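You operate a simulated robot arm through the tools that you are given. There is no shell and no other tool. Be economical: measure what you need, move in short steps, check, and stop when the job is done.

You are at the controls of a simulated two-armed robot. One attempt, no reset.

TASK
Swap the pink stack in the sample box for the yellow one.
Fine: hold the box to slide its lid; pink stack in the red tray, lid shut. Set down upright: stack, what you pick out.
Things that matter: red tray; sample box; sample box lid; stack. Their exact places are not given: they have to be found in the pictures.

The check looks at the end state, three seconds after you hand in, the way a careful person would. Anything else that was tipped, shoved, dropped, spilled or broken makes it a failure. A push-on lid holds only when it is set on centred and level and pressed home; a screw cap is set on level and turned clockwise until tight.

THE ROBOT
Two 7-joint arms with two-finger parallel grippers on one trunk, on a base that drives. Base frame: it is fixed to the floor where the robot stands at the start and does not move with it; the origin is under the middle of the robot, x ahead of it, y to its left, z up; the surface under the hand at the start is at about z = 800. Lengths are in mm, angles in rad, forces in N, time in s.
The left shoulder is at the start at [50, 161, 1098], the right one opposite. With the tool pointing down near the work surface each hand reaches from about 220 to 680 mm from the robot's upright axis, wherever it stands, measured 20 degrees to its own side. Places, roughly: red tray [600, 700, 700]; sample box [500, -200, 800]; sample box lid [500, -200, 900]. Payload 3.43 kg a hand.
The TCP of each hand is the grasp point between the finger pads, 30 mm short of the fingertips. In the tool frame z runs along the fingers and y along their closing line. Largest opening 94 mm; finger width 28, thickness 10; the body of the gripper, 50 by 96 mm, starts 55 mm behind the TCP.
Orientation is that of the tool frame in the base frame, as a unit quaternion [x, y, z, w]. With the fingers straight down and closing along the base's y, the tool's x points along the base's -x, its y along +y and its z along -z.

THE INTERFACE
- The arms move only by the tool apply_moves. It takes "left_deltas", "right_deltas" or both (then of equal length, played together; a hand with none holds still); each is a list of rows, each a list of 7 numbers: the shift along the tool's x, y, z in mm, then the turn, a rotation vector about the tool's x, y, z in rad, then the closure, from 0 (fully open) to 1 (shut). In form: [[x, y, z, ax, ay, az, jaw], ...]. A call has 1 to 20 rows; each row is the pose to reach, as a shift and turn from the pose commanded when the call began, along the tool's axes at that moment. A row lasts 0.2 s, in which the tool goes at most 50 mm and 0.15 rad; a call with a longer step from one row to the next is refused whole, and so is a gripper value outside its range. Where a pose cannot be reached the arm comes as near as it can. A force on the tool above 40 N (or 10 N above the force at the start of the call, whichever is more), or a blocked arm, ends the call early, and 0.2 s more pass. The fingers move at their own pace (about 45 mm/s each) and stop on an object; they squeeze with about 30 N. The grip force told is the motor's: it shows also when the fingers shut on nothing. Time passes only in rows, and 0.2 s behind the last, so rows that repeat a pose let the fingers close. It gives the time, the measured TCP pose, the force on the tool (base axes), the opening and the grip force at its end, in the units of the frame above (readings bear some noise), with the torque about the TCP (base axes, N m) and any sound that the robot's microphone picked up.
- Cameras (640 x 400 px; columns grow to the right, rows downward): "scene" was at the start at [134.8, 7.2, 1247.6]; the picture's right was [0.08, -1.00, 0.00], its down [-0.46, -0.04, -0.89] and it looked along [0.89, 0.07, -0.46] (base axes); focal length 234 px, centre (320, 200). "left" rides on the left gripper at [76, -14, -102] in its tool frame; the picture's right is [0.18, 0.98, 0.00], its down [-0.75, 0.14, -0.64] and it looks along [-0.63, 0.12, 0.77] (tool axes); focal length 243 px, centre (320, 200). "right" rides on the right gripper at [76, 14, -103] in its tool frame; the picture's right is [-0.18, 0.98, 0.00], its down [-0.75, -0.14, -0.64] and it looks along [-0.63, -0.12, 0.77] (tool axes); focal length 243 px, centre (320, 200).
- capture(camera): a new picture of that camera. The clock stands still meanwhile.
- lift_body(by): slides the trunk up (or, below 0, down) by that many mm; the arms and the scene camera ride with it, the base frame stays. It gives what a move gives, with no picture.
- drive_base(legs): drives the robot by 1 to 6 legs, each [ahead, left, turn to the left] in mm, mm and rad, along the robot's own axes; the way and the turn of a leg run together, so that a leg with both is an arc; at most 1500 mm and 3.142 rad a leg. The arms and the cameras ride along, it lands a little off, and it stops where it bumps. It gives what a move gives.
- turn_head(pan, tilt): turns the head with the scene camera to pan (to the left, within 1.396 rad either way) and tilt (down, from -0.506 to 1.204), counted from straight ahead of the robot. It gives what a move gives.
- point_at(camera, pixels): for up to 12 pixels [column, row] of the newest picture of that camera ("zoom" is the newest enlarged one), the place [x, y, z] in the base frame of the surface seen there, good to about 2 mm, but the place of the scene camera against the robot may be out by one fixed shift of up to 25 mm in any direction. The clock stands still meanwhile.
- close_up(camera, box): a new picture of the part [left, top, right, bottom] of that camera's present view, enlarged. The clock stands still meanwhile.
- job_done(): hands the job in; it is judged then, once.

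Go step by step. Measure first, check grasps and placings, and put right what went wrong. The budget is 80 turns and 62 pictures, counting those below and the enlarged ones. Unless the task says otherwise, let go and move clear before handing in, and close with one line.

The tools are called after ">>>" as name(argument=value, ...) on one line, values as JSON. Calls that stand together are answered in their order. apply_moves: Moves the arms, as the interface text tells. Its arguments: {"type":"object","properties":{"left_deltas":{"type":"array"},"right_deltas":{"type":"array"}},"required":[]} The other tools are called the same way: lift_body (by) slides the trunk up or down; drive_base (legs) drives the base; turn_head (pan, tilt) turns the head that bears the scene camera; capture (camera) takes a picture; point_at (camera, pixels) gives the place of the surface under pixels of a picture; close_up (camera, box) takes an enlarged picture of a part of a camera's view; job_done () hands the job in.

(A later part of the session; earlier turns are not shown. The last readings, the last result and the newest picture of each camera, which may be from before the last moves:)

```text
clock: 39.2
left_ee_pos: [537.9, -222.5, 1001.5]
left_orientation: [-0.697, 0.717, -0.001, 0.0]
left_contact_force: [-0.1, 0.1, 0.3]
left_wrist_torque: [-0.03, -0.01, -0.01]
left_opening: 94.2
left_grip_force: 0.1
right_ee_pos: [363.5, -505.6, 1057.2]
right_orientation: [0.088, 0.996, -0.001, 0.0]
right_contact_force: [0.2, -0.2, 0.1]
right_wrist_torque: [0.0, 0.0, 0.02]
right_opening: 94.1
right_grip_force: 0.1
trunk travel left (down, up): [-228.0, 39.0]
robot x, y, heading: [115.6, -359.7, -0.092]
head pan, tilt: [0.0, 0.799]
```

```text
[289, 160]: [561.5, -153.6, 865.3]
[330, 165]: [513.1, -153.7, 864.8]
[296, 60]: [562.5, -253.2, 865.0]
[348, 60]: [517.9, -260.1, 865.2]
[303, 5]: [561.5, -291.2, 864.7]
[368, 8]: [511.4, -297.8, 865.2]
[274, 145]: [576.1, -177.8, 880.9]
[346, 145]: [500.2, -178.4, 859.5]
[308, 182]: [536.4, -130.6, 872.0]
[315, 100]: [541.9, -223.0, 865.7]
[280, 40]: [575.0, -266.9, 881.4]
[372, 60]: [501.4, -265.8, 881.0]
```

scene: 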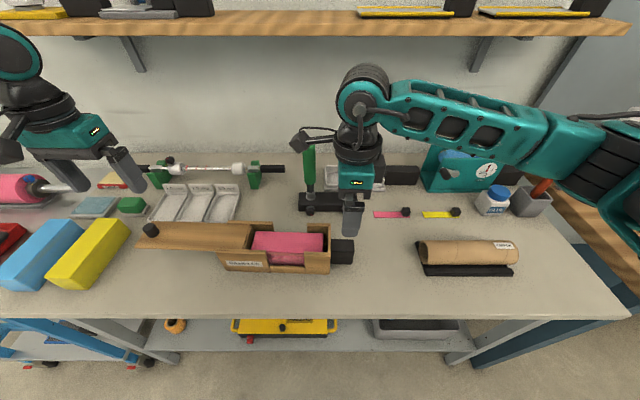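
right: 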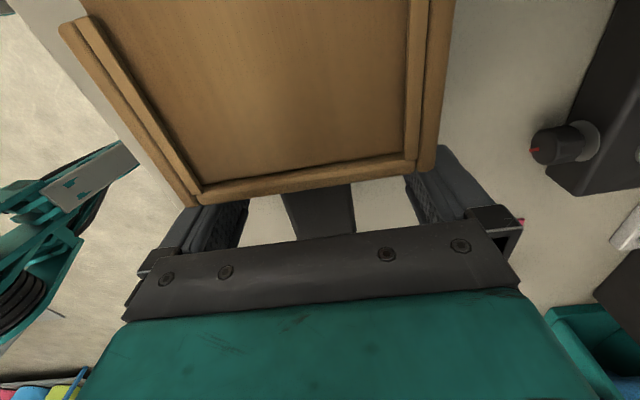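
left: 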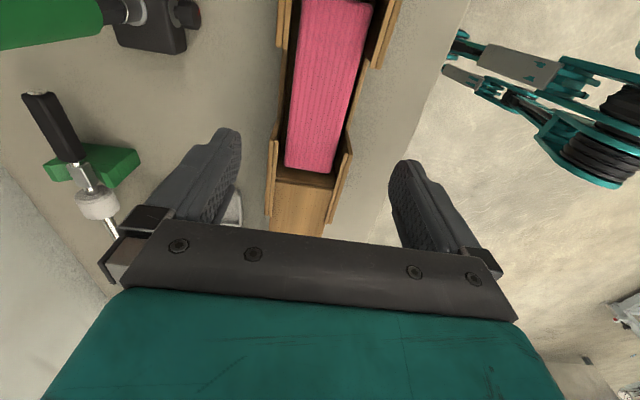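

The stack spans x 511–563 with its top at z=865, and the notch centre is y=-222. I'll lower to TCP z=860 so the fingertips clear the sill at 825, then close.

>>> apply_moves(left_deltas=[[0, 0, 30, 0, 0, 0, 0], [0, 0, 60, 0, 0, 0, 0], [0, 0, 90, 0, 0, 0, 0], [0, 0.9, 115, 0, 0, 0, 0], [0, 0.9, 130, 0, 0, 0, 0], [0, 0.9, 141, 0, 0, 0, 0], [0, 0.9, 141, 0, 0, 0, 0]])

>>> capture(camera="left")

>>> capture(camera="scene")

```text
clock: 40.9
left_ee_pos: [526.6, -198.2, 892.3]
left_orientation: [-0.696, 0.718, -0.001, 0.0]
left_contact_force: [-0.4, -1.2, 0.7]
left_wrist_torque: [0.01, 0.0, 0.01]
left_opening: 94.4
left_grip_force: 0.1
left hand out of reach, approached as far as the arm can: row 3, 4, 5, 6, 7
right_ee_pos: [363.0, -506.4, 1058.6]
right_orientation: [0.088, 0.996, 0.001, -0.001]
right_contact_force: [-0.3, -0.2, 0.2]
right_wrist_torque: [0.02, 0.0, -0.02]
right_opening: 93.9
right_grip_force: 0.2
trunk travel left (down, up): [-228.0, 39.0]
robot x, y, heading: [117.6, -357.0, -0.098]
head pan, tilt: [0.0, 0.799]
```

```text
37 pictures are left
```

left: 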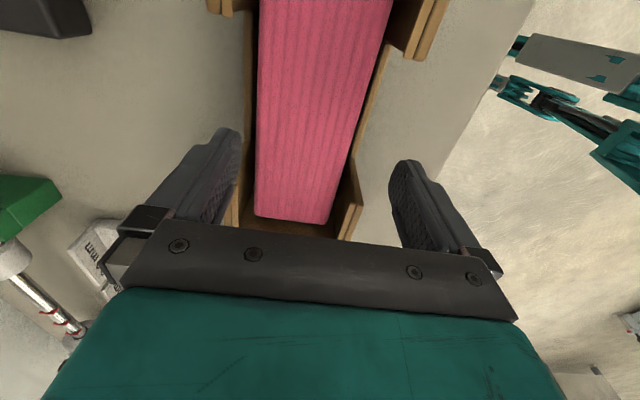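

```text
36 pictures are left
```

scene: 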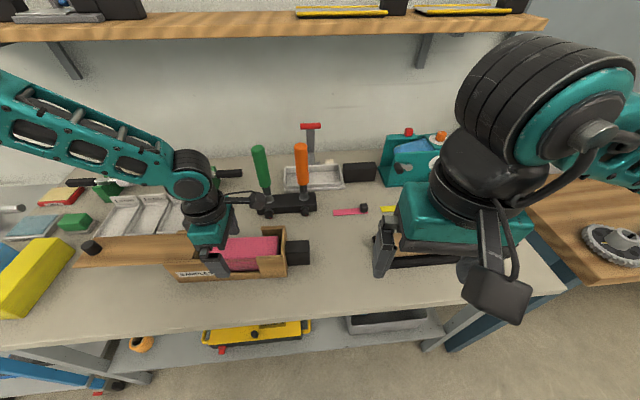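

Lowering pushed the hand sideways to (527,-198,892). The trunk and base can do the rest: lift a little, shift the base to centre the hand on (537,-222), then lower with the trunk.

>>> lift_body(by=30)

>>> drive_base(legs=[[12, -23, 0]])

```text
clock: 41.6
left_ee_pos: [526.1, -197.5, 923.4]
left_orientation: [-0.697, 0.718, -0.001, 0.0]
left_contact_force: [0.4, -1.2, 0.7]
left_wrist_torque: [0.03, 0.02, -0.02]
left_opening: 94.0
left_grip_force: 0.0
right_ee_pos: [364.8, -506.5, 1087.1]
right_orientation: [0.088, 0.996, 0.0, 0.0]
right_contact_force: [0.6, -0.5, 0.2]
right_wrist_torque: [0.0, 0.01, 0.0]
right_opening: 94.1
right_grip_force: 0.0
trunk travel left (down, up): [-258.0, 9.0]
robot x, y, heading: [116.1, -355.1, -0.099]
head pan, tilt: [0.0, 0.799]
```

```text
clock: 42.5
left_ee_pos: [529.7, -219.8, 923.0]
left_orientation: [-0.698, 0.716, -0.001, 0.0]
left_contact_force: [0.2, 0.1, 0.6]
left_wrist_torque: [0.01, 0.03, -0.03]
left_opening: 94.0
left_grip_force: 0.2
right_ee_pos: [367.7, -528.7, 1087.0]
right_orientation: [0.086, 0.996, 0.0, 0.0]
right_contact_force: [-0.2, 0.5, 0.1]
right_wrist_torque: [0.02, -0.01, 0.01]
right_opening: 93.8
right_grip_force: 0.0
trunk travel left (down, up): [-258.0, 9.0]
robot x, y, heading: [120.4, -375.8, -0.092]
head pan, tilt: [0.0, 0.799]
```

x is still 7 mm short, so I'll nudge the base ahead and then lower the trunk by 63.

>>> drive_base(legs=[[8, 0, 0]])

>>> lift_body(by=-45)

>>> capture(camera="left")

```text
clock: 43.2
left_ee_pos: [529.0, -219.6, 923.3]
left_orientation: [-0.699, 0.715, -0.001, 0.0]
left_contact_force: [-0.6, -0.6, 0.4]
left_wrist_torque: [0.01, 0.05, 0.0]
left_opening: 94.0
left_grip_force: 0.1
right_ee_pos: [368.8, -528.0, 1087.6]
right_orientation: [0.086, 0.996, 0.0, 0.001]
right_contact_force: [0.9, 0.4, -0.5]
right_wrist_torque: [0.02, 0.01, -0.01]
right_opening: 93.9
right_grip_force: 0.1
trunk travel left (down, up): [-258.0, 9.0]
robot x, y, heading: [120.1, -378.5, -0.093]
head pan, tilt: [0.0, 0.799]
```

```text
clock: 44.1
left_ee_pos: [529.3, -219.7, 876.7]
left_orientation: [-0.698, 0.716, -0.002, 0.0]
left_contact_force: [-0.3, -0.2, 0.2]
left_wrist_torque: [-0.01, 0.02, 0.01]
left_opening: 93.9
left_grip_force: 0.3
right_ee_pos: [368.7, -528.0, 1043.0]
right_orientation: [0.086, 0.996, 0.0, 0.0]
right_contact_force: [-0.3, -0.5, -0.3]
right_wrist_torque: [0.01, 0.0, 0.01]
right_opening: 94.0
right_grip_force: 0.0
trunk travel left (down, up): [-213.0, 54.0]
robot x, y, heading: [122.1, -378.7, -0.091]
head pan, tilt: [0.0, 0.799]
```

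```text
35 pictures are left
```

left: 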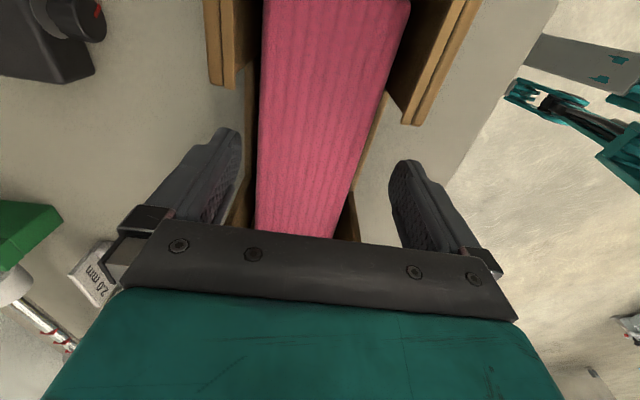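

The base didn't advance further, so it may be at a limit. I'll shift the arm 8 mm in x instead.

>>> apply_moves(left_deltas=[[0, -4, 0, 0, 0, 0, 0], [0, -8, 0, 0, 0, 0, 0], [0, -8, 0, 0, 0, 0, 0]])

```text
clock: 44.9
left_ee_pos: [535.7, -218.1, 878.6]
left_orientation: [-0.699, 0.715, -0.002, 0.0]
left_contact_force: [-0.6, 0.1, -0.8]
left_wrist_torque: [-0.01, 0.03, 0.02]
left_opening: 93.8
left_grip_force: 0.1
right_ee_pos: [369.4, -528.1, 1042.3]
right_orientation: [0.086, 0.996, 0.0, 0.0]
right_contact_force: [0.1, -0.2, 0.4]
right_wrist_torque: [0.01, -0.02, 0.01]
right_opening: 94.0
right_grip_force: 0.0
trunk travel left (down, up): [-213.0, 54.0]
robot x, y, heading: [122.0, -381.4, -0.087]
head pan, tilt: [0.0, 0.799]
```

The hand is centred at x=535.7, so I'll lower 18 mm and close on the pink stack.

>>> lift_body(by=-19)

>>> apply_moves(left_deltas=[[0, 0, 0, 0, 0, 0, 0.3], [0, 0, 0, 0, 0, 0, 0.6], [0, 0, 0, 0, 0, 0, 1], [0, 0, 0, 0, 0, 0, 1], [0, 0, 0, 0, 0, 0, 1], [0, 0, 0, 0, 0, 0, 1]])

>>> capture(camera="left")

```text
clock: 45.6
left_ee_pos: [536.5, -219.4, 860.4]
left_orientation: [-0.699, 0.716, -0.003, 0.0]
left_contact_force: [0.5, 0.0, 0.1]
left_wrist_torque: [-0.02, -0.02, 0.01]
left_opening: 94.0
left_grip_force: 0.1
right_ee_pos: [368.9, -528.7, 1023.6]
right_orientation: [0.085, 0.996, 0.0, 0.001]
right_contact_force: [0.6, -0.1, -0.4]
right_wrist_torque: [-0.02, 0.02, 0.01]
right_opening: 94.0
right_grip_force: 0.0
trunk travel left (down, up): [-194.0, 73.0]
robot x, y, heading: [124.2, -380.5, -0.09]
head pan, tilt: [0.0, 0.799]
```

```text
clock: 47.0
left_ee_pos: [535.7, -218.3, 860.8]
left_orientation: [-0.699, 0.715, -0.002, 0.0]
left_contact_force: [-0.1, 0.6, 1.3]
left_wrist_torque: [0.04, -0.03, -0.06]
left_opening: 59.8
left_grip_force: 30.3
right_ee_pos: [368.4, -529.2, 1023.8]
right_orientation: [0.086, 0.996, 0.0, 0.0]
right_contact_force: [0.5, -0.4, -0.3]
right_wrist_torque: [0.01, 0.01, 0.01]
right_opening: 94.2
right_grip_force: 0.1
trunk travel left (down, up): [-194.0, 73.0]
robot x, y, heading: [123.8, -383.5, -0.093]
head pan, tilt: [0.0, 0.799]
```

```text
34 pictures are left
```

left: 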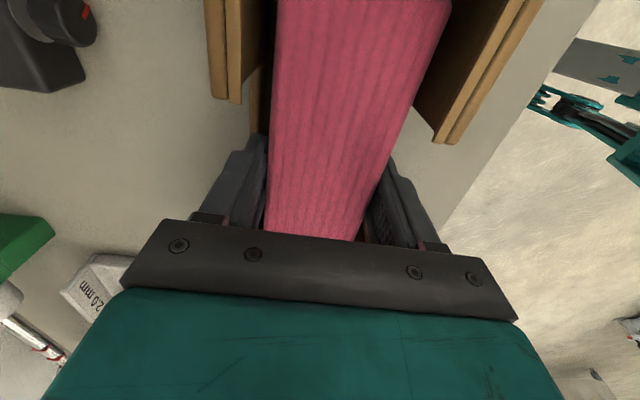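

The grip is 30 N at a 60 mm opening. I'll lift 45 mm with the trunk and check that the stack comes with it.

>>> lift_body(by=45)

>>> close_up(camera="scene", box=[60, 170, 320, 333])

```text
clock: 47.8
left_ee_pos: [536.5, -217.7, 904.5]
left_orientation: [-0.698, 0.716, -0.001, 0.0]
left_contact_force: [1.0, -0.7, -1.1]
left_wrist_torque: [0.01, 0.0, -0.02]
left_opening: 59.8
left_grip_force: 29.7
right_ee_pos: [369.4, -528.5, 1068.3]
right_orientation: [0.085, 0.996, -0.002, 0.0]
right_contact_force: [0.2, -0.5, 0.0]
right_wrist_torque: [0.01, -0.04, 0.01]
right_opening: 94.0
right_grip_force: 0.0
trunk travel left (down, up): [-239.0, 28.0]
robot x, y, heading: [121.2, -381.7, -0.092]
head pan, tilt: [0.0, 0.799]
```

```text
2.45 times, centred on (190, 252) of scene
```

zoom: 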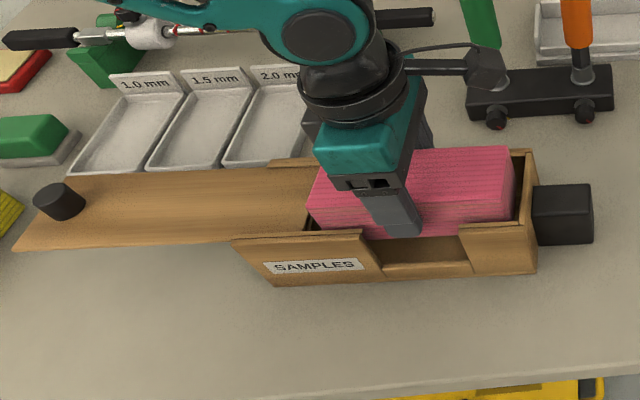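

The stack is lifted clear and level. I'll raise it higher, back up a little, straighten the heading, and drive left toward the tray.

>>> apply_moves(left_deltas=[[0, 0, -20, 0, 0, 0, 1], [0, 0, -40, 0, 0, 0, 1], [0, 0, -60, 0, 0, 0, 1], [0, 0, -80, 0, 0, 0, 1], [0, 0, -100, 0, 0, 0, 1], [0, 0, -120, 0, 0, 0, 1], [0, 0, -120, 0, 0, 0, 1]])

>>> drive_base(legs=[[-35, 0, 0], [0, 0, 0.09], [0, 450, 0]])

>>> turn_head(pan=0.5, tilt=0.8)

>>> capture(camera="scene")

```text
clock: 49.4
left_ee_pos: [536.4, -218.5, 1025.5]
left_orientation: [-0.698, 0.716, -0.002, 0.0]
left_contact_force: [0.0, -0.1, -0.1]
left_wrist_torque: [0.02, -0.03, -0.01]
left_opening: 59.9
left_grip_force: 29.9
right_ee_pos: [368.4, -529.3, 1068.8]
right_orientation: [0.085, 0.996, -0.001, 0.0]
right_contact_force: [0.4, -0.4, 0.5]
right_wrist_torque: [-0.02, 0.02, -0.01]
right_opening: 94.1
right_grip_force: 0.0
trunk travel left (down, up): [-239.0, 28.0]
robot x, y, heading: [120.4, -379.2, -0.092]
head pan, tilt: [0.0, 0.799]
```

```text
clock: 54.8
left_ee_pos: [480.9, 269.3, 1024.6]
left_orientation: [0.732, -0.682, 0.002, 0.0]
left_contact_force: [0.4, -0.3, -1.4]
left_wrist_torque: [0.01, 0.0, -0.03]
left_opening: 59.6
left_grip_force: 30.2
right_ee_pos: [345.6, -56.4, 1068.3]
right_orientation: [0.036, 0.999, -0.001, 0.001]
right_contact_force: [0.1, 0.4, 0.5]
right_wrist_torque: [0.01, 0.0, -0.02]
right_opening: 93.8
right_grip_force: 0.2
trunk travel left (down, up): [-239.0, 28.0]
robot x, y, heading: [81.4, 69.5, 0.01]
head pan, tilt: [0.0, 0.799]
```

```text
clock: 55.8
left_ee_pos: [482.7, 269.3, 1024.9]
left_orientation: [0.732, -0.682, 0.001, 0.0]
left_contact_force: [0.2, 0.2, -1.1]
left_wrist_torque: [0.03, -0.02, 0.04]
left_opening: 59.7
left_grip_force: 30.5
right_ee_pos: [345.2, -57.5, 1069.3]
right_orientation: [0.037, 0.999, -0.001, 0.0]
right_contact_force: [0.1, -0.5, 0.4]
right_wrist_torque: [0.02, -0.03, -0.01]
right_opening: 93.8
right_grip_force: 0.2
trunk travel left (down, up): [-239.0, 28.0]
robot x, y, heading: [82.9, 64.5, 0.008]
head pan, tilt: [0.499, 0.799]
```

```text
32 pictures are left
```

scene: 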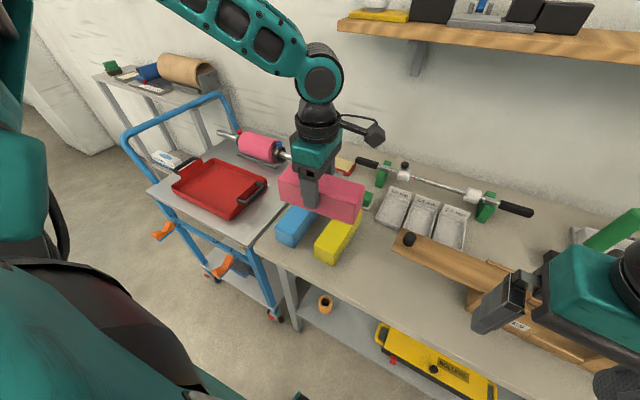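

The stack is held level and the view of the cart is clear. I'll measure the cart, its handle and the tray before moving further.

>>> point_at(camera="scene", pixels=[[160, 190], [250, 243], [210, 268], [165, 230], [125, 137], [222, 95], [175, 185], [232, 215], [265, 185], [215, 162], [222, 185], [255, 190]])

```text
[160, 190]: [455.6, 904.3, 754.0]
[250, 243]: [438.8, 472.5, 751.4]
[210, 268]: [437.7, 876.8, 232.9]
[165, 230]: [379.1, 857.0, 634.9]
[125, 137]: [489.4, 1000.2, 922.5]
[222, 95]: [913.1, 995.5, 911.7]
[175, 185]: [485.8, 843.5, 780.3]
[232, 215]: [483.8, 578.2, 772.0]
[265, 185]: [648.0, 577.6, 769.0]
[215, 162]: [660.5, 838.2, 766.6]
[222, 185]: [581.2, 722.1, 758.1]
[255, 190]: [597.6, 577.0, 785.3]
```

The tray's inner centre is about (562,710) with its floor at z≈745, and the cart handle at y≈1000 is low enough to clear. I'll drive left 443 mm and extend the arm.

>>> drive_base(legs=[[0, 443, 0]])

>>> capture(camera="left")

>>> capture(camera="scene")

```text
clock: 60.2
left_ee_pos: [482.9, 708.6, 1024.8]
left_orientation: [0.73, -0.684, 0.002, 0.0]
left_contact_force: [0.9, 0.3, -1.5]
left_wrist_torque: [0.01, 0.0, -0.03]
left_opening: 59.3
left_grip_force: 29.8
right_ee_pos: [344.4, 385.5, 1069.1]
right_orientation: [0.041, 0.999, -0.001, 0.0]
right_contact_force: [0.3, 0.9, 0.0]
right_wrist_torque: [0.01, 0.01, -0.01]
right_opening: 93.7
right_grip_force: 0.1
trunk travel left (down, up): [-239.0, 28.0]
robot x, y, heading: [78.4, 511.4, -0.006]
head pan, tilt: [0.499, 0.799]
```

```text
31 pictures are left
```

left: 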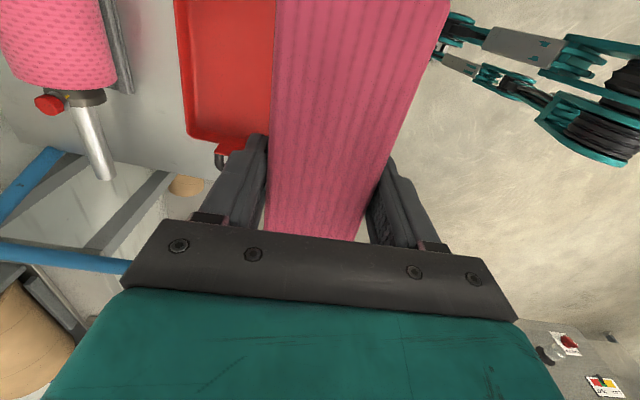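

```text
30 pictures are left
```

scene: 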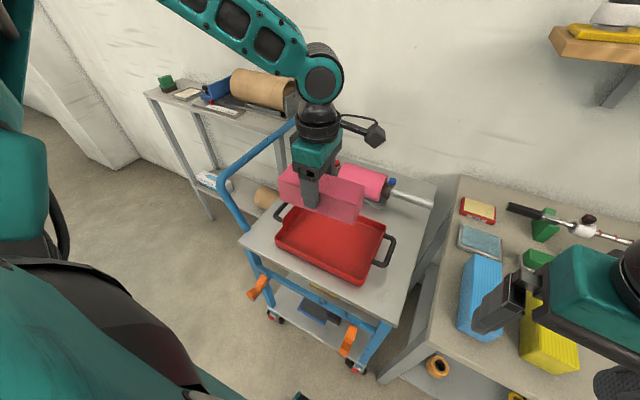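

The hand is over the tray. I'll re-measure the tray interior from here.

>>> point_at(camera="scene", pixels=[[280, 243], [285, 245], [360, 278], [380, 235], [365, 230], [340, 255], [300, 240], [355, 265], [370, 240], [350, 180], [365, 282], [310, 225]])

>>> point_at(camera="left", pixels=[[190, 130], [197, 100], [192, 20], [230, 130], [182, 60], [240, 60], [272, 30], [430, 50], [30, 50], [265, 133]])

```text
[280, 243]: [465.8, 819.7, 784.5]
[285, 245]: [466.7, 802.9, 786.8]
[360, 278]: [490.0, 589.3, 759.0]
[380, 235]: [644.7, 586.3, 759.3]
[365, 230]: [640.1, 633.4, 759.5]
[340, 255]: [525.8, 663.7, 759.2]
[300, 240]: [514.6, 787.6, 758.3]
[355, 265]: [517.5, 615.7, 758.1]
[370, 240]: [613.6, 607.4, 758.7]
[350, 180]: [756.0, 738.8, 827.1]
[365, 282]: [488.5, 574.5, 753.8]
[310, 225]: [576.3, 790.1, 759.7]
```

```text
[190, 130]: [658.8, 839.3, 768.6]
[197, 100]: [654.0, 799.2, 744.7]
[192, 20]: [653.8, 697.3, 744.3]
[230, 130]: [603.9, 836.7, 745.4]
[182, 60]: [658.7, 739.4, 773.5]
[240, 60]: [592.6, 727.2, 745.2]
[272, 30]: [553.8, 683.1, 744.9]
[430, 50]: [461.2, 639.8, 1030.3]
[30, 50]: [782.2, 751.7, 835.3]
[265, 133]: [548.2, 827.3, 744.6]
```

The tray interior spans x 478–656 and y 586–837, so I'll aim for (567,712). First I extend, then lower with the trunk.

>>> apply_moves(left_deltas=[[0.5, -17, 0, 0, 0, 0.02, 1], [1, -34, 0, 0, 0, 0.04, 1], [1.5, -51, 0, 0, 0, 0.065, 1], [2, -68, 0, 0, 0, 0.065, 1], [2, -84.1, 0, 0, 0, 0.065, 1], [2, -84.1, 0, 0, 0, 0.065, 1]])

>>> lift_body(by=-140)

>>> apply_moves(left_deltas=[[0, 0, 15, 0, 0, 0, 1], [0, 0, 30, 0, 0, 0, 1], [0, 0, 45, 0, 0, 0, 1], [0, 0, 60, 0, 0, 0, 1], [0, 0, 70, 0, 0, 0, 1]])

>>> capture(camera="scene")

```text
clock: 61.6
left_ee_pos: [567.0, 712.5, 1026.2]
left_orientation: [0.707, -0.707, 0.002, -0.001]
left_contact_force: [0.4, 0.2, -0.4]
left_wrist_torque: [0.0, -0.05, 0.0]
left_opening: 59.7
left_grip_force: 30.4
right_ee_pos: [343.3, 385.3, 1068.5]
right_orientation: [0.04, 0.999, 0.0, 0.0]
right_contact_force: [-0.6, 0.4, 0.8]
right_wrist_torque: [0.03, -0.01, -0.02]
right_opening: 94.2
right_grip_force: 0.2
trunk travel left (down, up): [-239.0, 28.0]
robot x, y, heading: [82.0, 510.5, -0.008]
head pan, tilt: [0.499, 0.799]
```

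```text
clock: 63.3
left_ee_pos: [566.4, 712.3, 886.1]
left_orientation: [0.707, -0.707, 0.002, 0.001]
left_contact_force: [0.1, -0.3, -0.8]
left_wrist_torque: [0.0, -0.01, 0.0]
left_opening: 59.8
left_grip_force: 30.3
right_ee_pos: [343.5, 384.2, 929.2]
right_orientation: [0.041, 0.999, 0.0, 0.0]
right_contact_force: [-0.3, 0.2, -0.1]
right_wrist_torque: [-0.02, 0.03, -0.02]
right_opening: 94.0
right_grip_force: 0.3
trunk travel left (down, up): [-99.0, 168.0]
robot x, y, heading: [85.5, 510.8, -0.004]
head pan, tilt: [0.499, 0.799]
```

```text
clock: 64.5
left_ee_pos: [562.4, 717.6, 819.5]
left_orientation: [-0.707, 0.707, -0.002, 0.0]
left_contact_force: [0.4, -0.7, -1.1]
left_wrist_torque: [-0.01, 0.0, 0.01]
left_opening: 59.6
left_grip_force: 29.7
left hand out of reach, approached as far as the arm can: row 4, 5
right_ee_pos: [344.0, 385.7, 930.2]
right_orientation: [0.04, 0.999, -0.001, 0.0]
right_contact_force: [0.1, 0.3, 0.1]
right_wrist_torque: [0.0, 0.01, 0.02]
right_opening: 93.8
right_grip_force: 0.0
trunk travel left (down, up): [-99.0, 168.0]
robot x, y, heading: [83.5, 510.4, 0.002]
head pan, tilt: [0.499, 0.799]
```

```text
29 pictures are left
```

scene: 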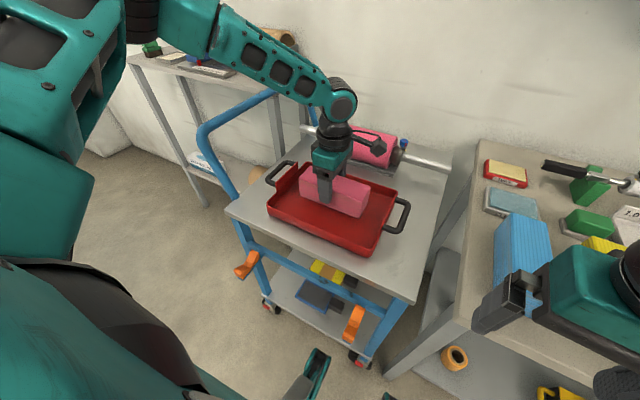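

The stack is over the tray at z=819.5. I'll finish lowering with the trunk, watching the force.

>>> lift_body(by=-16)

>>> lift_body(by=-4)

>>> close_up(camera="scene", box=[250, 140, 420, 246])

```text
clock: 65.1
left_ee_pos: [561.9, 717.6, 803.7]
left_orientation: [0.707, -0.707, 0.002, 0.0]
left_contact_force: [-0.2, 0.0, -0.5]
left_wrist_torque: [-0.02, 0.01, -0.01]
left_opening: 59.2
left_grip_force: 29.9
right_ee_pos: [343.3, 386.7, 912.4]
right_orientation: [0.04, 0.999, 0.0, 0.001]
right_contact_force: [-0.2, -0.8, 0.7]
right_wrist_torque: [0.0, -0.01, 0.02]
right_opening: 94.0
right_grip_force: 0.0
trunk travel left (down, up): [-83.0, 184.0]
robot x, y, heading: [82.9, 511.7, -0.002]
head pan, tilt: [0.499, 0.799]
```

```text
clock: 65.6
left_ee_pos: [561.5, 718.2, 799.6]
left_orientation: [-0.707, 0.707, -0.003, 0.001]
left_contact_force: [-0.5, -0.2, -1.3]
left_wrist_torque: [0.01, -0.04, -0.01]
left_opening: 59.8
left_grip_force: 30.3
right_ee_pos: [344.0, 385.3, 909.6]
right_orientation: [0.041, 0.999, 0.001, 0.0]
right_contact_force: [-0.7, -0.8, -0.5]
right_wrist_torque: [-0.05, 0.01, -0.04]
right_opening: 93.9
right_grip_force: 0.0
trunk travel left (down, up): [-79.0, 188.0]
robot x, y, heading: [86.5, 511.5, -0.0]
head pan, tilt: [0.499, 0.799]
```

```text
3.76 times, centred on (335, 193) of scene
```

zoom: 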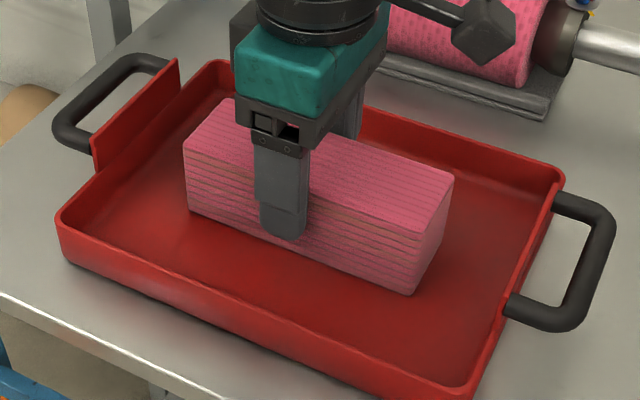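

There is no contact yet, so I'll go down in 2 mm steps.

>>> lift_body(by=-2)

>>> lift_body(by=-2)

>>> point_at(camera="zoom", pixels=[[411, 288], [408, 300], [300, 255], [300, 265], [200, 212], [195, 130], [440, 190]])

```text
clock: 66.1
left_ee_pos: [562.1, 717.0, 798.4]
left_orientation: [-0.707, 0.707, -0.003, 0.0]
left_contact_force: [-1.2, 1.6, 7.3]
left_wrist_torque: [-0.06, 0.28, -0.07]
left_opening: 59.6
left_grip_force: 30.3
right_ee_pos: [343.4, 384.6, 906.6]
right_orientation: [0.04, 0.999, 0.0, 0.0]
right_contact_force: [0.8, -0.2, 0.9]
right_wrist_torque: [0.0, 0.01, -0.04]
right_opening: 93.8
right_grip_force: 0.1
trunk travel left (down, up): [-77.0, 190.0]
robot x, y, heading: [83.3, 511.4, 0.003]
head pan, tilt: [0.499, 0.799]
```

```text
clock: 66.7
left_ee_pos: [561.8, 716.9, 799.6]
left_orientation: [0.707, -0.707, 0.005, -0.001]
left_contact_force: [-1.9, 3.4, 22.4]
left_wrist_torque: [0.03, 0.44, 0.01]
left_opening: 59.9
left_grip_force: 30.4
right_ee_pos: [343.3, 385.7, 905.9]
right_orientation: [0.04, 0.999, -0.001, 0.001]
right_contact_force: [0.1, -0.7, 0.1]
right_wrist_torque: [0.03, -0.02, 0.01]
right_opening: 93.8
right_grip_force: 0.1
trunk travel left (down, up): [-75.0, 192.0]
robot x, y, heading: [81.6, 511.8, -0.002]
head pan, tilt: [0.499, 0.799]
```

```text
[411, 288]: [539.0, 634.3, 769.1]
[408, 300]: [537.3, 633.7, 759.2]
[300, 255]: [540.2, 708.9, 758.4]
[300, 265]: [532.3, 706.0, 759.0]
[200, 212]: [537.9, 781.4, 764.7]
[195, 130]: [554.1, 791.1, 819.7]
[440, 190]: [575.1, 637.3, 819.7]
```

The stack is down on the tray floor at TCP z≈799. I'll release it and rise.

>>> lift_body(by=3)

>>> apply_moves(left_deltas=[[0, 0, 0, 0, 0, 0, 0.7], [0, 0, 0, 0, 0, 0, 0.4], [0, 0, 0, 0, 0, 0, 0.1], [0, 0, 0, 0, 0, 0, 0], [0, 0, 0, 0, 0, 0, 0], [0, 0, 0, 0, 0, 0, 0]])

>>> lift_body(by=185)

>>> capture(camera="scene")

```text
clock: 67.2
left_ee_pos: [561.7, 717.4, 798.4]
left_orientation: [0.708, -0.707, 0.002, -0.001]
left_contact_force: [2.8, 1.3, 8.5]
left_wrist_torque: [-0.01, -0.36, 0.08]
left_opening: 59.7
left_grip_force: 30.1
right_ee_pos: [342.7, 384.7, 906.9]
right_orientation: [0.041, 0.999, 0.001, 0.0]
right_contact_force: [-0.5, -0.5, 0.6]
right_wrist_torque: [0.03, 0.0, -0.04]
right_opening: 93.8
right_grip_force: 0.1
trunk travel left (down, up): [-78.0, 189.0]
robot x, y, heading: [84.5, 512.0, -0.006]
head pan, tilt: [0.499, 0.799]
```

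```text
clock: 68.6
left_ee_pos: [563.1, 718.4, 799.8]
left_orientation: [-0.707, 0.707, -0.003, 0.0]
left_contact_force: [-0.1, 0.8, -0.3]
left_wrist_torque: [0.02, 0.0, 0.01]
left_opening: 94.1
left_grip_force: 0.0
right_ee_pos: [344.1, 384.5, 907.9]
right_orientation: [0.041, 0.999, 0.001, 0.001]
right_contact_force: [0.2, 1.1, -0.5]
right_wrist_torque: [0.02, 0.03, -0.04]
right_opening: 94.2
right_grip_force: 0.1
trunk travel left (down, up): [-78.0, 189.0]
robot x, y, heading: [80.2, 510.3, -0.002]
head pan, tilt: [0.499, 0.799]
```

```text
clock: 70.6
left_ee_pos: [563.8, 717.5, 983.1]
left_orientation: [0.707, -0.707, 0.003, 0.0]
left_contact_force: [0.1, 0.5, -0.2]
left_wrist_torque: [-0.02, 0.0, 0.01]
left_opening: 94.1
left_grip_force: 0.0
right_ee_pos: [344.3, 385.3, 1092.6]
right_orientation: [0.04, 0.999, 0.0, 0.0]
right_contact_force: [0.0, 0.4, -0.8]
right_wrist_torque: [-0.01, 0.03, -0.02]
right_opening: 94.0
right_grip_force: 0.1
trunk travel left (down, up): [-263.0, 4.0]
robot x, y, heading: [86.5, 512.7, 0.002]
head pan, tilt: [0.499, 0.799]
```

```text
27 pictures are left
```

scene: 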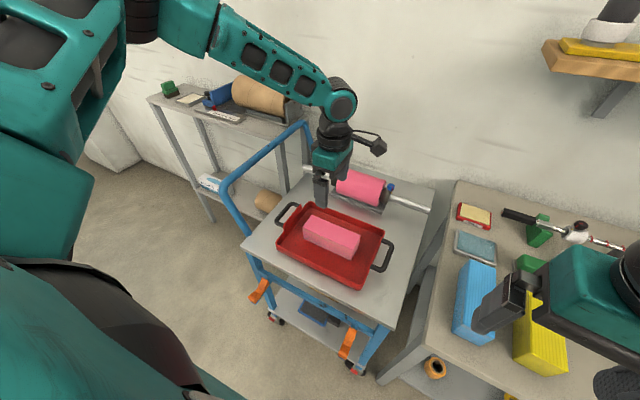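

The pink stack stands upright in the tray. I'll untwist the left hand and drive right to the yellow stack.

>>> apply_moves(left_deltas=[[0, 3, -6, 0, 0, 0.143, 0], [0, 6, -12, 0, 0, 0.286, 0], [0, 9, -18, 0, 0, 0.428, 0], [0, 12, -24, 0, 0, 0.571, 0], [0, 15, -30, 0, 0, 0.714, 0], [0, 18, -36, 0, 0, 0.857, 0], [0, 21, -42, 0, 0, 1.0, 0], [0, 24, -48, 0, 0, 1.142, 0], [0, 27, -54, 0, 0, 1.285, 0], [0, 30, -60, 0, 0, 1.428, 0], [0, 33, -66, 0, 0, 1.571, 0], [0, 33, -66, 0, 0, 1.571, 0]])

>>> drive_base(legs=[[0, -470, 0]])

>>> capture(camera="left")

```text
clock: 73.2
left_ee_pos: [530.1, 717.7, 1049.1]
left_orientation: [0.001, 1.0, -0.001, 0.002]
left_contact_force: [-0.1, 0.1, 1.0]
left_wrist_torque: [0.0, 0.0, -0.03]
left_opening: 94.1
left_grip_force: 0.0
right_ee_pos: [343.9, 384.8, 1093.3]
right_orientation: [0.041, 0.999, 0.0, 0.0]
right_contact_force: [-0.3, -0.8, 0.7]
right_wrist_torque: [0.01, -0.02, 0.02]
right_opening: 94.1
right_grip_force: 0.1
trunk travel left (down, up): [-263.0, 4.0]
robot x, y, heading: [84.2, 512.3, -0.002]
head pan, tilt: [0.499, 0.799]
```

```text
clock: 77.9
left_ee_pos: [528.7, 245.9, 1049.7]
left_orientation: [-0.003, 1.0, -0.002, 0.002]
left_contact_force: [0.0, -0.5, -0.4]
left_wrist_torque: [0.01, 0.0, -0.02]
left_opening: 94.1
left_grip_force: 0.1
right_ee_pos: [344.2, -87.6, 1092.0]
right_orientation: [0.037, 0.999, -0.001, 0.0]
right_contact_force: [0.0, -0.2, 0.7]
right_wrist_torque: [0.01, 0.0, 0.0]
right_opening: 94.0
right_grip_force: 0.1
trunk travel left (down, up): [-263.0, 4.0]
robot x, y, heading: [82.0, 37.8, 0.002]
head pan, tilt: [0.499, 0.799]
```

```text
26 pictures are left
```

left: 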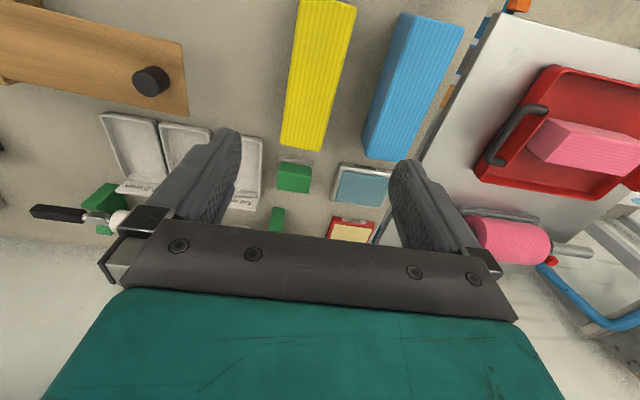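

The yellow stack is at left pixels (280–355, 5–150). I'll measure the edges of the yellow and blue stacks.

>>> point_at(camera="left", pixels=[[284, 143], [320, 150], [302, 8], [354, 10], [293, 70], [337, 80], [315, 80], [364, 150], [394, 30], [376, 90], [330, 120], [150, 85]])

```text
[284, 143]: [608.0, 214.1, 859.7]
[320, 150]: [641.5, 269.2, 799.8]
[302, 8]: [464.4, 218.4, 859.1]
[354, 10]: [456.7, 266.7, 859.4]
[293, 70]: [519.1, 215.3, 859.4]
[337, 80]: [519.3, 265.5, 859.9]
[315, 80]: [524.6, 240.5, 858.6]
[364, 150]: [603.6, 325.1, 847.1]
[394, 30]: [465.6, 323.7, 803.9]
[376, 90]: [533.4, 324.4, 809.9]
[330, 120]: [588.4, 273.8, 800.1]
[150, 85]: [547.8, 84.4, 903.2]
```

The yellow stack centre is (532,240.5), with yaw ≈ -0.03 and its top at z=859. I'll align the hand and lower with the trunk to TCP z=854.

>>> apply_moves(left_deltas=[[-3.3, -5.2, 0, 0, 0, 0.03, 0], [-3.3, -5.2, 0, 0, 0, 0.03, 0]])

>>> lift_body(by=-140)

>>> capture(camera="left")

```text
clock: 78.5
left_ee_pos: [530.8, 242.1, 1049.2]
left_orientation: [0.013, 1.0, -0.001, 0.001]
left_contact_force: [0.5, 0.1, 0.4]
left_wrist_torque: [-0.01, 0.01, 0.02]
left_opening: 94.1
left_grip_force: 0.0
right_ee_pos: [344.5, -87.2, 1093.1]
right_orientation: [0.038, 0.999, -0.001, 0.0]
right_contact_force: [-0.4, -0.4, -0.9]
right_wrist_torque: [0.02, -0.02, 0.0]
right_opening: 93.7
right_grip_force: 0.1
trunk travel left (down, up): [-263.0, 4.0]
robot x, y, heading: [83.4, 39.1, 0.002]
head pan, tilt: [0.499, 0.799]
```

```text
clock: 80.2
left_ee_pos: [531.4, 241.3, 910.3]
left_orientation: [0.013, 1.0, -0.002, 0.001]
left_contact_force: [0.3, 0.4, -0.3]
left_wrist_torque: [0.01, -0.02, -0.03]
left_opening: 94.1
left_grip_force: 0.0
right_ee_pos: [345.3, -87.0, 952.5]
right_orientation: [0.037, 0.999, 0.0, 0.0]
right_contact_force: [-0.1, 0.6, 0.1]
right_wrist_torque: [-0.03, -0.02, 0.0]
right_opening: 93.9
right_grip_force: 0.0
trunk travel left (down, up): [-123.0, 144.0]
robot x, y, heading: [83.4, 36.7, 0.0]
head pan, tilt: [0.499, 0.799]
```

```text
25 pictures are left
```

left: 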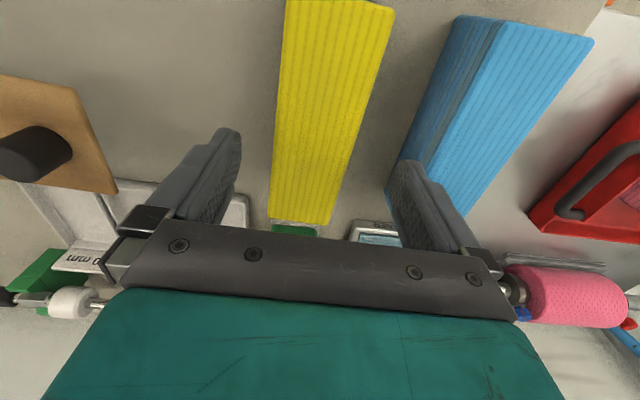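

The hand is well centred and the blue stack is about 25 mm clear of the finger. I'll lower and grip.

>>> lift_body(by=-56)

>>> apply_moves(left_deltas=[[0, 0, 0, 0, 0, 0, 0.3], [0, 0, 0, 0, 0, 0, 0.6], [0, 0, 0, 0, 0, 0, 1], [0, 0, 0, 0, 0, 0, 1], [0, 0, 0, 0, 0, 0, 1], [0, 0, 0, 0, 0, 0, 1]])

>>> lift_body(by=60)

>>> capture(camera="scene")

```text
clock: 81.2
left_ee_pos: [531.6, 241.7, 854.5]
left_orientation: [0.013, 1.0, -0.002, 0.002]
left_contact_force: [0.4, 0.0, 0.1]
left_wrist_torque: [0.03, -0.04, 0.03]
left_opening: 93.8
left_grip_force: 0.1
right_ee_pos: [345.3, -87.6, 897.8]
right_orientation: [0.038, 0.999, 0.0, 0.0]
right_contact_force: [-0.4, 0.1, 0.1]
right_wrist_torque: [-0.03, 0.0, -0.02]
right_opening: 94.2
right_grip_force: 0.0
trunk travel left (down, up): [-67.0, 200.0]
robot x, y, heading: [86.1, 35.9, 0.002]
head pan, tilt: [0.499, 0.799]
```

```text
clock: 82.5
left_ee_pos: [531.3, 241.9, 855.2]
left_orientation: [0.012, 1.0, -0.002, 0.001]
left_contact_force: [-0.4, -1.3, 0.0]
left_wrist_torque: [-0.01, 0.03, 0.0]
left_opening: 60.0
left_grip_force: 29.8
right_ee_pos: [343.7, -87.5, 896.7]
right_orientation: [0.038, 0.999, 0.0, 0.0]
right_contact_force: [-0.9, 0.1, 0.0]
right_wrist_torque: [-0.02, 0.0, 0.01]
right_opening: 94.2
right_grip_force: 0.1
trunk travel left (down, up): [-67.0, 200.0]
robot x, y, heading: [83.8, 33.4, 0.008]
head pan, tilt: [0.499, 0.799]
```

```text
clock: 83.5
left_ee_pos: [530.5, 241.5, 914.0]
left_orientation: [0.012, 1.0, -0.002, 0.002]
left_contact_force: [-1.4, 0.1, -0.6]
left_wrist_torque: [-0.02, 0.0, 0.0]
left_opening: 59.6
left_grip_force: 29.7
right_ee_pos: [344.9, -87.0, 956.6]
right_orientation: [0.039, 0.999, 0.0, 0.0]
right_contact_force: [-0.6, 0.3, -0.2]
right_wrist_torque: [-0.01, -0.01, 0.03]
right_opening: 94.0
right_grip_force: 0.0
trunk travel left (down, up): [-127.0, 140.0]
robot x, y, heading: [80.7, 38.5, 0.005]
head pan, tilt: [0.499, 0.799]
```

```text
24 pictures are left
```

scene: 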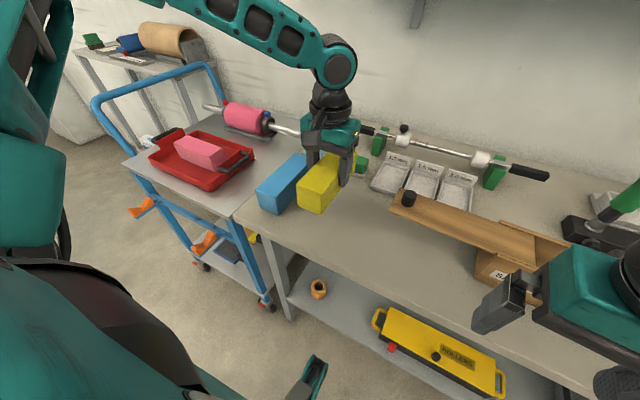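

The yellow stack is held level. I'll raise it, turn it 90° and drive back to the box.

>>> lift_body(by=115)

>>> apply_moves(left_deltas=[[3, 0, 0, 0, 0, -0.143, 1], [6, 0, 0, 0, 0, -0.285, 1], [9, 0, 0, 0, 0, -0.427, 1], [12, 0, 0, 0, 0, -0.57, 1], [15, 0, 0, 0, 0, -0.712, 1], [18, 0, 0, 0, 0, -0.854, 1], [21, 0, 0, 0, 0, -0.997, 1], [24, 0, 0, 0, 0, -1.139, 1], [27, 0, 0, 0, 0, -1.281, 1], [30, 0, 0, 0, 0, -1.424, 1], [30, 0, 0, 0, 0, -1.566, 1], [30, 0, 0, 0, 0, -1.636, 1]])

>>> drive_base(legs=[[0, -424, 0], [20, 0, 0], [0, 0, -0.09]])

>>> turn_head(pan=0.2, tilt=0.8)

>>> capture(camera="scene")

>>> capture(camera="left")

```text
clock: 85.0
left_ee_pos: [532.0, 241.1, 1028.7]
left_orientation: [0.013, 1.0, -0.002, 0.001]
left_contact_force: [0.7, -0.9, -1.3]
left_wrist_torque: [0.02, 0.02, 0.03]
left_opening: 59.8
left_grip_force: 30.0
right_ee_pos: [345.0, -87.0, 1072.2]
right_orientation: [0.037, 0.999, -0.001, 0.0]
right_contact_force: [0.4, -0.2, 0.2]
right_wrist_torque: [-0.01, -0.02, -0.05]
right_opening: 94.1
right_grip_force: 0.0
trunk travel left (down, up): [-242.0, 25.0]
robot x, y, heading: [81.4, 38.9, 0.006]
head pan, tilt: [0.499, 0.799]
```

```text
clock: 87.6
left_ee_pos: [500.4, 242.6, 1029.2]
left_orientation: [0.721, -0.693, 0.002, 0.0]
left_contact_force: [-0.1, 0.5, -1.0]
left_wrist_torque: [-0.03, -0.03, -0.05]
left_opening: 59.8
left_grip_force: 30.1
right_ee_pos: [344.3, -87.9, 1072.8]
right_orientation: [0.038, 0.999, -0.001, 0.0]
right_contact_force: [0.9, 0.1, 0.0]
right_wrist_torque: [-0.02, 0.03, -0.01]
right_opening: 93.8
right_grip_force: 0.0
trunk travel left (down, up): [-242.0, 25.0]
robot x, y, heading: [81.2, 38.0, -0.0]
head pan, tilt: [0.499, 0.799]
```

```text
clock: 92.8
left_ee_pos: [540.3, -223.1, 1029.3]
left_orientation: [-0.691, 0.723, -0.002, 0.0]
left_contact_force: [0.0, 0.4, -0.9]
left_wrist_torque: [-0.02, -0.04, 0.01]
left_opening: 59.6
left_grip_force: 30.1
right_ee_pos: [356.3, -537.9, 1072.6]
right_orientation: [0.08, 0.997, 0.0, 0.0]
right_contact_force: [1.2, -0.9, 0.1]
right_wrist_torque: [0.01, 0.0, 0.01]
right_opening: 93.9
right_grip_force: 0.1
trunk travel left (down, up): [-242.0, 25.0]
robot x, y, heading: [105.1, -391.4, -0.081]
head pan, tilt: [0.499, 0.799]
```

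```text
clock: 93.6
left_ee_pos: [539.2, -223.3, 1027.4]
left_orientation: [-0.691, 0.723, -0.002, 0.0]
left_contact_force: [0.2, -0.7, -1.2]
left_wrist_torque: [-0.01, 0.0, -0.01]
left_opening: 59.7
left_grip_force: 29.9
right_ee_pos: [356.6, -539.0, 1071.8]
right_orientation: [0.08, 0.997, -0.001, 0.0]
right_contact_force: [-0.9, -0.5, -0.6]
right_wrist_torque: [-0.01, 0.02, 0.01]
right_opening: 93.8
right_grip_force: 0.1
trunk travel left (down, up): [-242.0, 25.0]
robot x, y, heading: [107.0, -394.0, -0.082]
head pan, tilt: [0.201, 0.799]
```

```text
23 pictures are left
```

scene: 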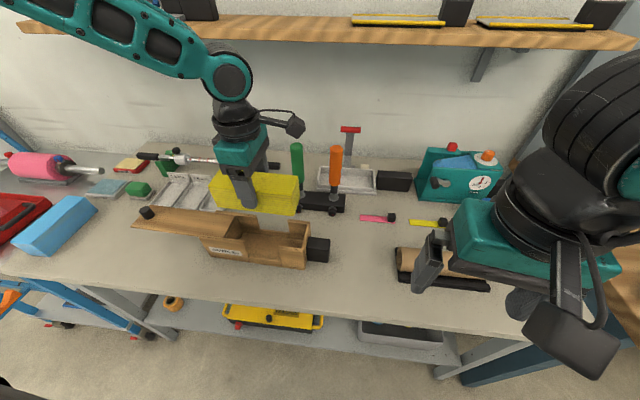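

```text
22 pictures are left
```

left: 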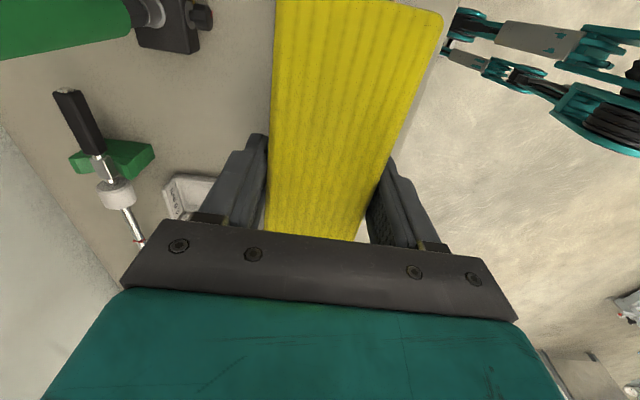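

The hand is at (539.5,-223). I'll re-check the box's position before lowering.

>>> close_up(camera="scene", box=[120, 170, 350, 314])

```text
2.78 times, centred on (235, 242) of scene
```

zoom: 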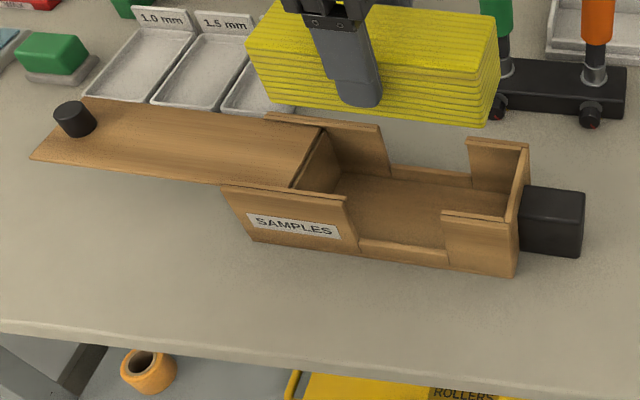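

I see an inner partition near zoom (330,165), which bounds the cavity on the left. I'll measure the cavity.

>>> point_at(camera="zoom", pixels=[[338, 176], [322, 140], [312, 165], [345, 205], [384, 172], [362, 232], [472, 190], [500, 195], [518, 165], [400, 205], [322, 131], [294, 186]])

>>> point_at(camera="zoom", pixels=[[347, 200], [447, 216], [514, 219], [527, 147], [378, 128], [470, 142], [75, 107], [420, 246], [405, 250], [400, 247], [430, 178], [360, 245]])

```text
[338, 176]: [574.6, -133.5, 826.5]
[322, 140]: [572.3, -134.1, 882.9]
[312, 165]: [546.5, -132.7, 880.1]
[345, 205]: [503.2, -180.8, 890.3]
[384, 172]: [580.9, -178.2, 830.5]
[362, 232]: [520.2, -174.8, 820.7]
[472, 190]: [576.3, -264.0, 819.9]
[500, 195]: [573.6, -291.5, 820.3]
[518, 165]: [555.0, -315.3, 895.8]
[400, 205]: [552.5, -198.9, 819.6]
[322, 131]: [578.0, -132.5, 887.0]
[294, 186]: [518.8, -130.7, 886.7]
```

```text
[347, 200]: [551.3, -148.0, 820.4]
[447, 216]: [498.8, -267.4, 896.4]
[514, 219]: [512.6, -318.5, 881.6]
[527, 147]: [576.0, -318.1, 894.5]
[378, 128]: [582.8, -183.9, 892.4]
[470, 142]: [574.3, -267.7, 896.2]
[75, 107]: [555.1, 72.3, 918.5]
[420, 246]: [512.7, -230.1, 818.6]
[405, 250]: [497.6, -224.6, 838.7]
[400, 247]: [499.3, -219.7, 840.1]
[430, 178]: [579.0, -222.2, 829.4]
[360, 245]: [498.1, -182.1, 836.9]
```

The cavity spans y≈-134 to -309 and is centred near (537,-222). I'll fine-tune the pose and lower to just above the walls.

>>> apply_moves(left_deltas=[[-1.2, 2.5, 0, 0, 0, -0.014, 1], [-1.2, 2.5, 0, 0, 0, -0.014, 1]])

>>> lift_body(by=-84)

>>> capture(camera="left")

>>> close_up(camera="scene", box=[120, 120, 350, 264])

```text
clock: 94.2
left_ee_pos: [536.7, -221.5, 1029.2]
left_orientation: [-0.696, 0.718, -0.002, 0.0]
left_contact_force: [0.2, -0.3, -0.9]
left_wrist_torque: [0.0, -0.02, 0.0]
left_opening: 59.8
left_grip_force: 30.0
right_ee_pos: [356.9, -537.5, 1071.6]
right_orientation: [0.081, 0.997, 0.0, 0.0]
right_contact_force: [-0.1, 0.2, -0.5]
right_wrist_torque: [0.0, 0.01, 0.03]
right_opening: 94.0
right_grip_force: 0.1
trunk travel left (down, up): [-242.0, 25.0]
robot x, y, heading: [104.5, -389.9, -0.081]
head pan, tilt: [0.201, 0.799]
```

```text
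clock: 95.4
left_ee_pos: [537.8, -221.8, 946.4]
left_orientation: [-0.696, 0.718, -0.004, 0.0]
left_contact_force: [-0.4, 0.8, -0.7]
left_wrist_torque: [0.01, 0.01, -0.01]
left_opening: 59.7
left_grip_force: 29.7
right_ee_pos: [355.7, -538.1, 987.7]
right_orientation: [0.081, 0.997, 0.0, 0.0]
right_contact_force: [-0.1, 0.1, -0.1]
right_wrist_torque: [0.02, -0.05, 0.0]
right_opening: 94.0
right_grip_force: 0.1
trunk travel left (down, up): [-158.0, 109.0]
robot x, y, heading: [104.7, -394.2, -0.083]
head pan, tilt: [0.201, 0.799]
```

```text
20 pictures are left
```

left: 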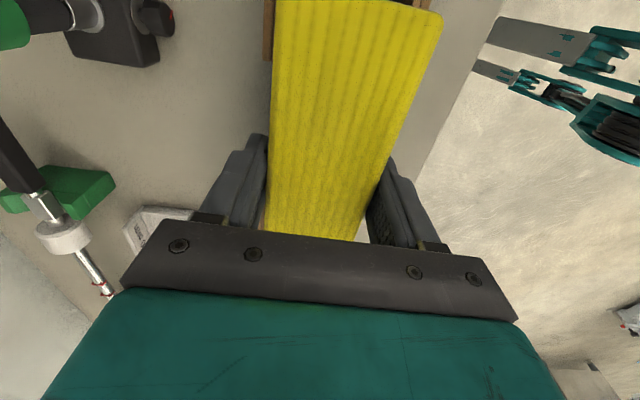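

```text
2.78 times, centred on (235, 192) of scene
```

zoom: 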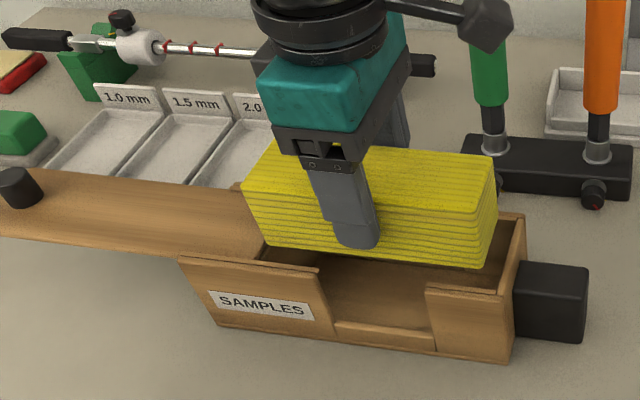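

It looks aligned. I'll check where the stack ends are before dropping in.

>>> point_at(camera="zoom", pixels=[[494, 162], [488, 258], [248, 187], [250, 240], [475, 207], [400, 150], [400, 200], [485, 264]])

```text
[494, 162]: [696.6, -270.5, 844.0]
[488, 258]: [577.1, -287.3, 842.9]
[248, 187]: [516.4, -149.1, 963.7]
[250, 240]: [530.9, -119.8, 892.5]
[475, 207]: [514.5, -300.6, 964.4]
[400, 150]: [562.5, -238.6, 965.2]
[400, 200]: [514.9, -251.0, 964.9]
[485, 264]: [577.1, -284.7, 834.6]
```

The stack spans y -149 to -300 and x 514 to 563 in the scene frame, the same footprint the pink had. I'll lower it in.

>>> lift_body(by=-45)

>>> lift_body(by=-33)

>>> lift_body(by=-5)

>>> close_up(camera="scene", box=[120, 160, 350, 304])

```text
clock: 96.3
left_ee_pos: [535.9, -220.9, 900.8]
left_orientation: [-0.696, 0.718, -0.003, -0.001]
left_contact_force: [0.3, 0.8, -0.4]
left_wrist_torque: [0.02, 0.01, -0.02]
left_opening: 59.6
left_grip_force: 30.0
right_ee_pos: [356.3, -538.5, 944.3]
right_orientation: [0.081, 0.997, 0.0, 0.0]
right_contact_force: [-0.3, -0.1, -0.2]
right_wrist_torque: [0.02, 0.02, -0.02]
right_opening: 94.1
right_grip_force: 0.1
trunk travel left (down, up): [-113.0, 154.0]
robot x, y, heading: [106.9, -388.8, -0.082]
head pan, tilt: [0.201, 0.799]
```

```text
clock: 97.0
left_ee_pos: [537.3, -221.3, 866.7]
left_orientation: [-0.696, 0.718, -0.002, 0.0]
left_contact_force: [0.6, 0.0, -0.7]
left_wrist_torque: [-0.03, 0.01, 0.0]
left_opening: 59.9
left_grip_force: 30.4
right_ee_pos: [356.6, -538.9, 910.2]
right_orientation: [0.081, 0.997, 0.0, 0.0]
right_contact_force: [0.1, 0.3, 0.1]
right_wrist_torque: [0.02, 0.02, 0.02]
right_opening: 94.1
right_grip_force: 0.0
trunk travel left (down, up): [-80.0, 187.0]
robot x, y, heading: [105.0, -394.1, -0.08]
head pan, tilt: [0.201, 0.799]
```

```text
clock: 97.6
left_ee_pos: [537.8, -223.0, 862.1]
left_orientation: [-0.696, 0.718, -0.003, 0.0]
left_contact_force: [0.2, 0.3, 0.1]
left_wrist_torque: [0.02, 0.02, -0.01]
left_opening: 59.7
left_grip_force: 30.1
right_ee_pos: [356.4, -538.2, 904.6]
right_orientation: [0.081, 0.997, 0.0, 0.0]
right_contact_force: [0.4, 0.0, -1.3]
right_wrist_torque: [0.01, -0.03, 0.0]
right_opening: 93.8
right_grip_force: 0.0
trunk travel left (down, up): [-75.0, 192.0]
robot x, y, heading: [102.3, -386.1, -0.084]
head pan, tilt: [0.201, 0.799]
```

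```text
2.78 times, centred on (235, 232) of scene
```

zoom: 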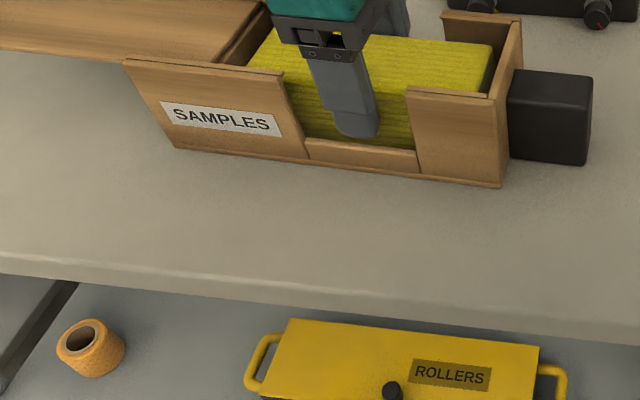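

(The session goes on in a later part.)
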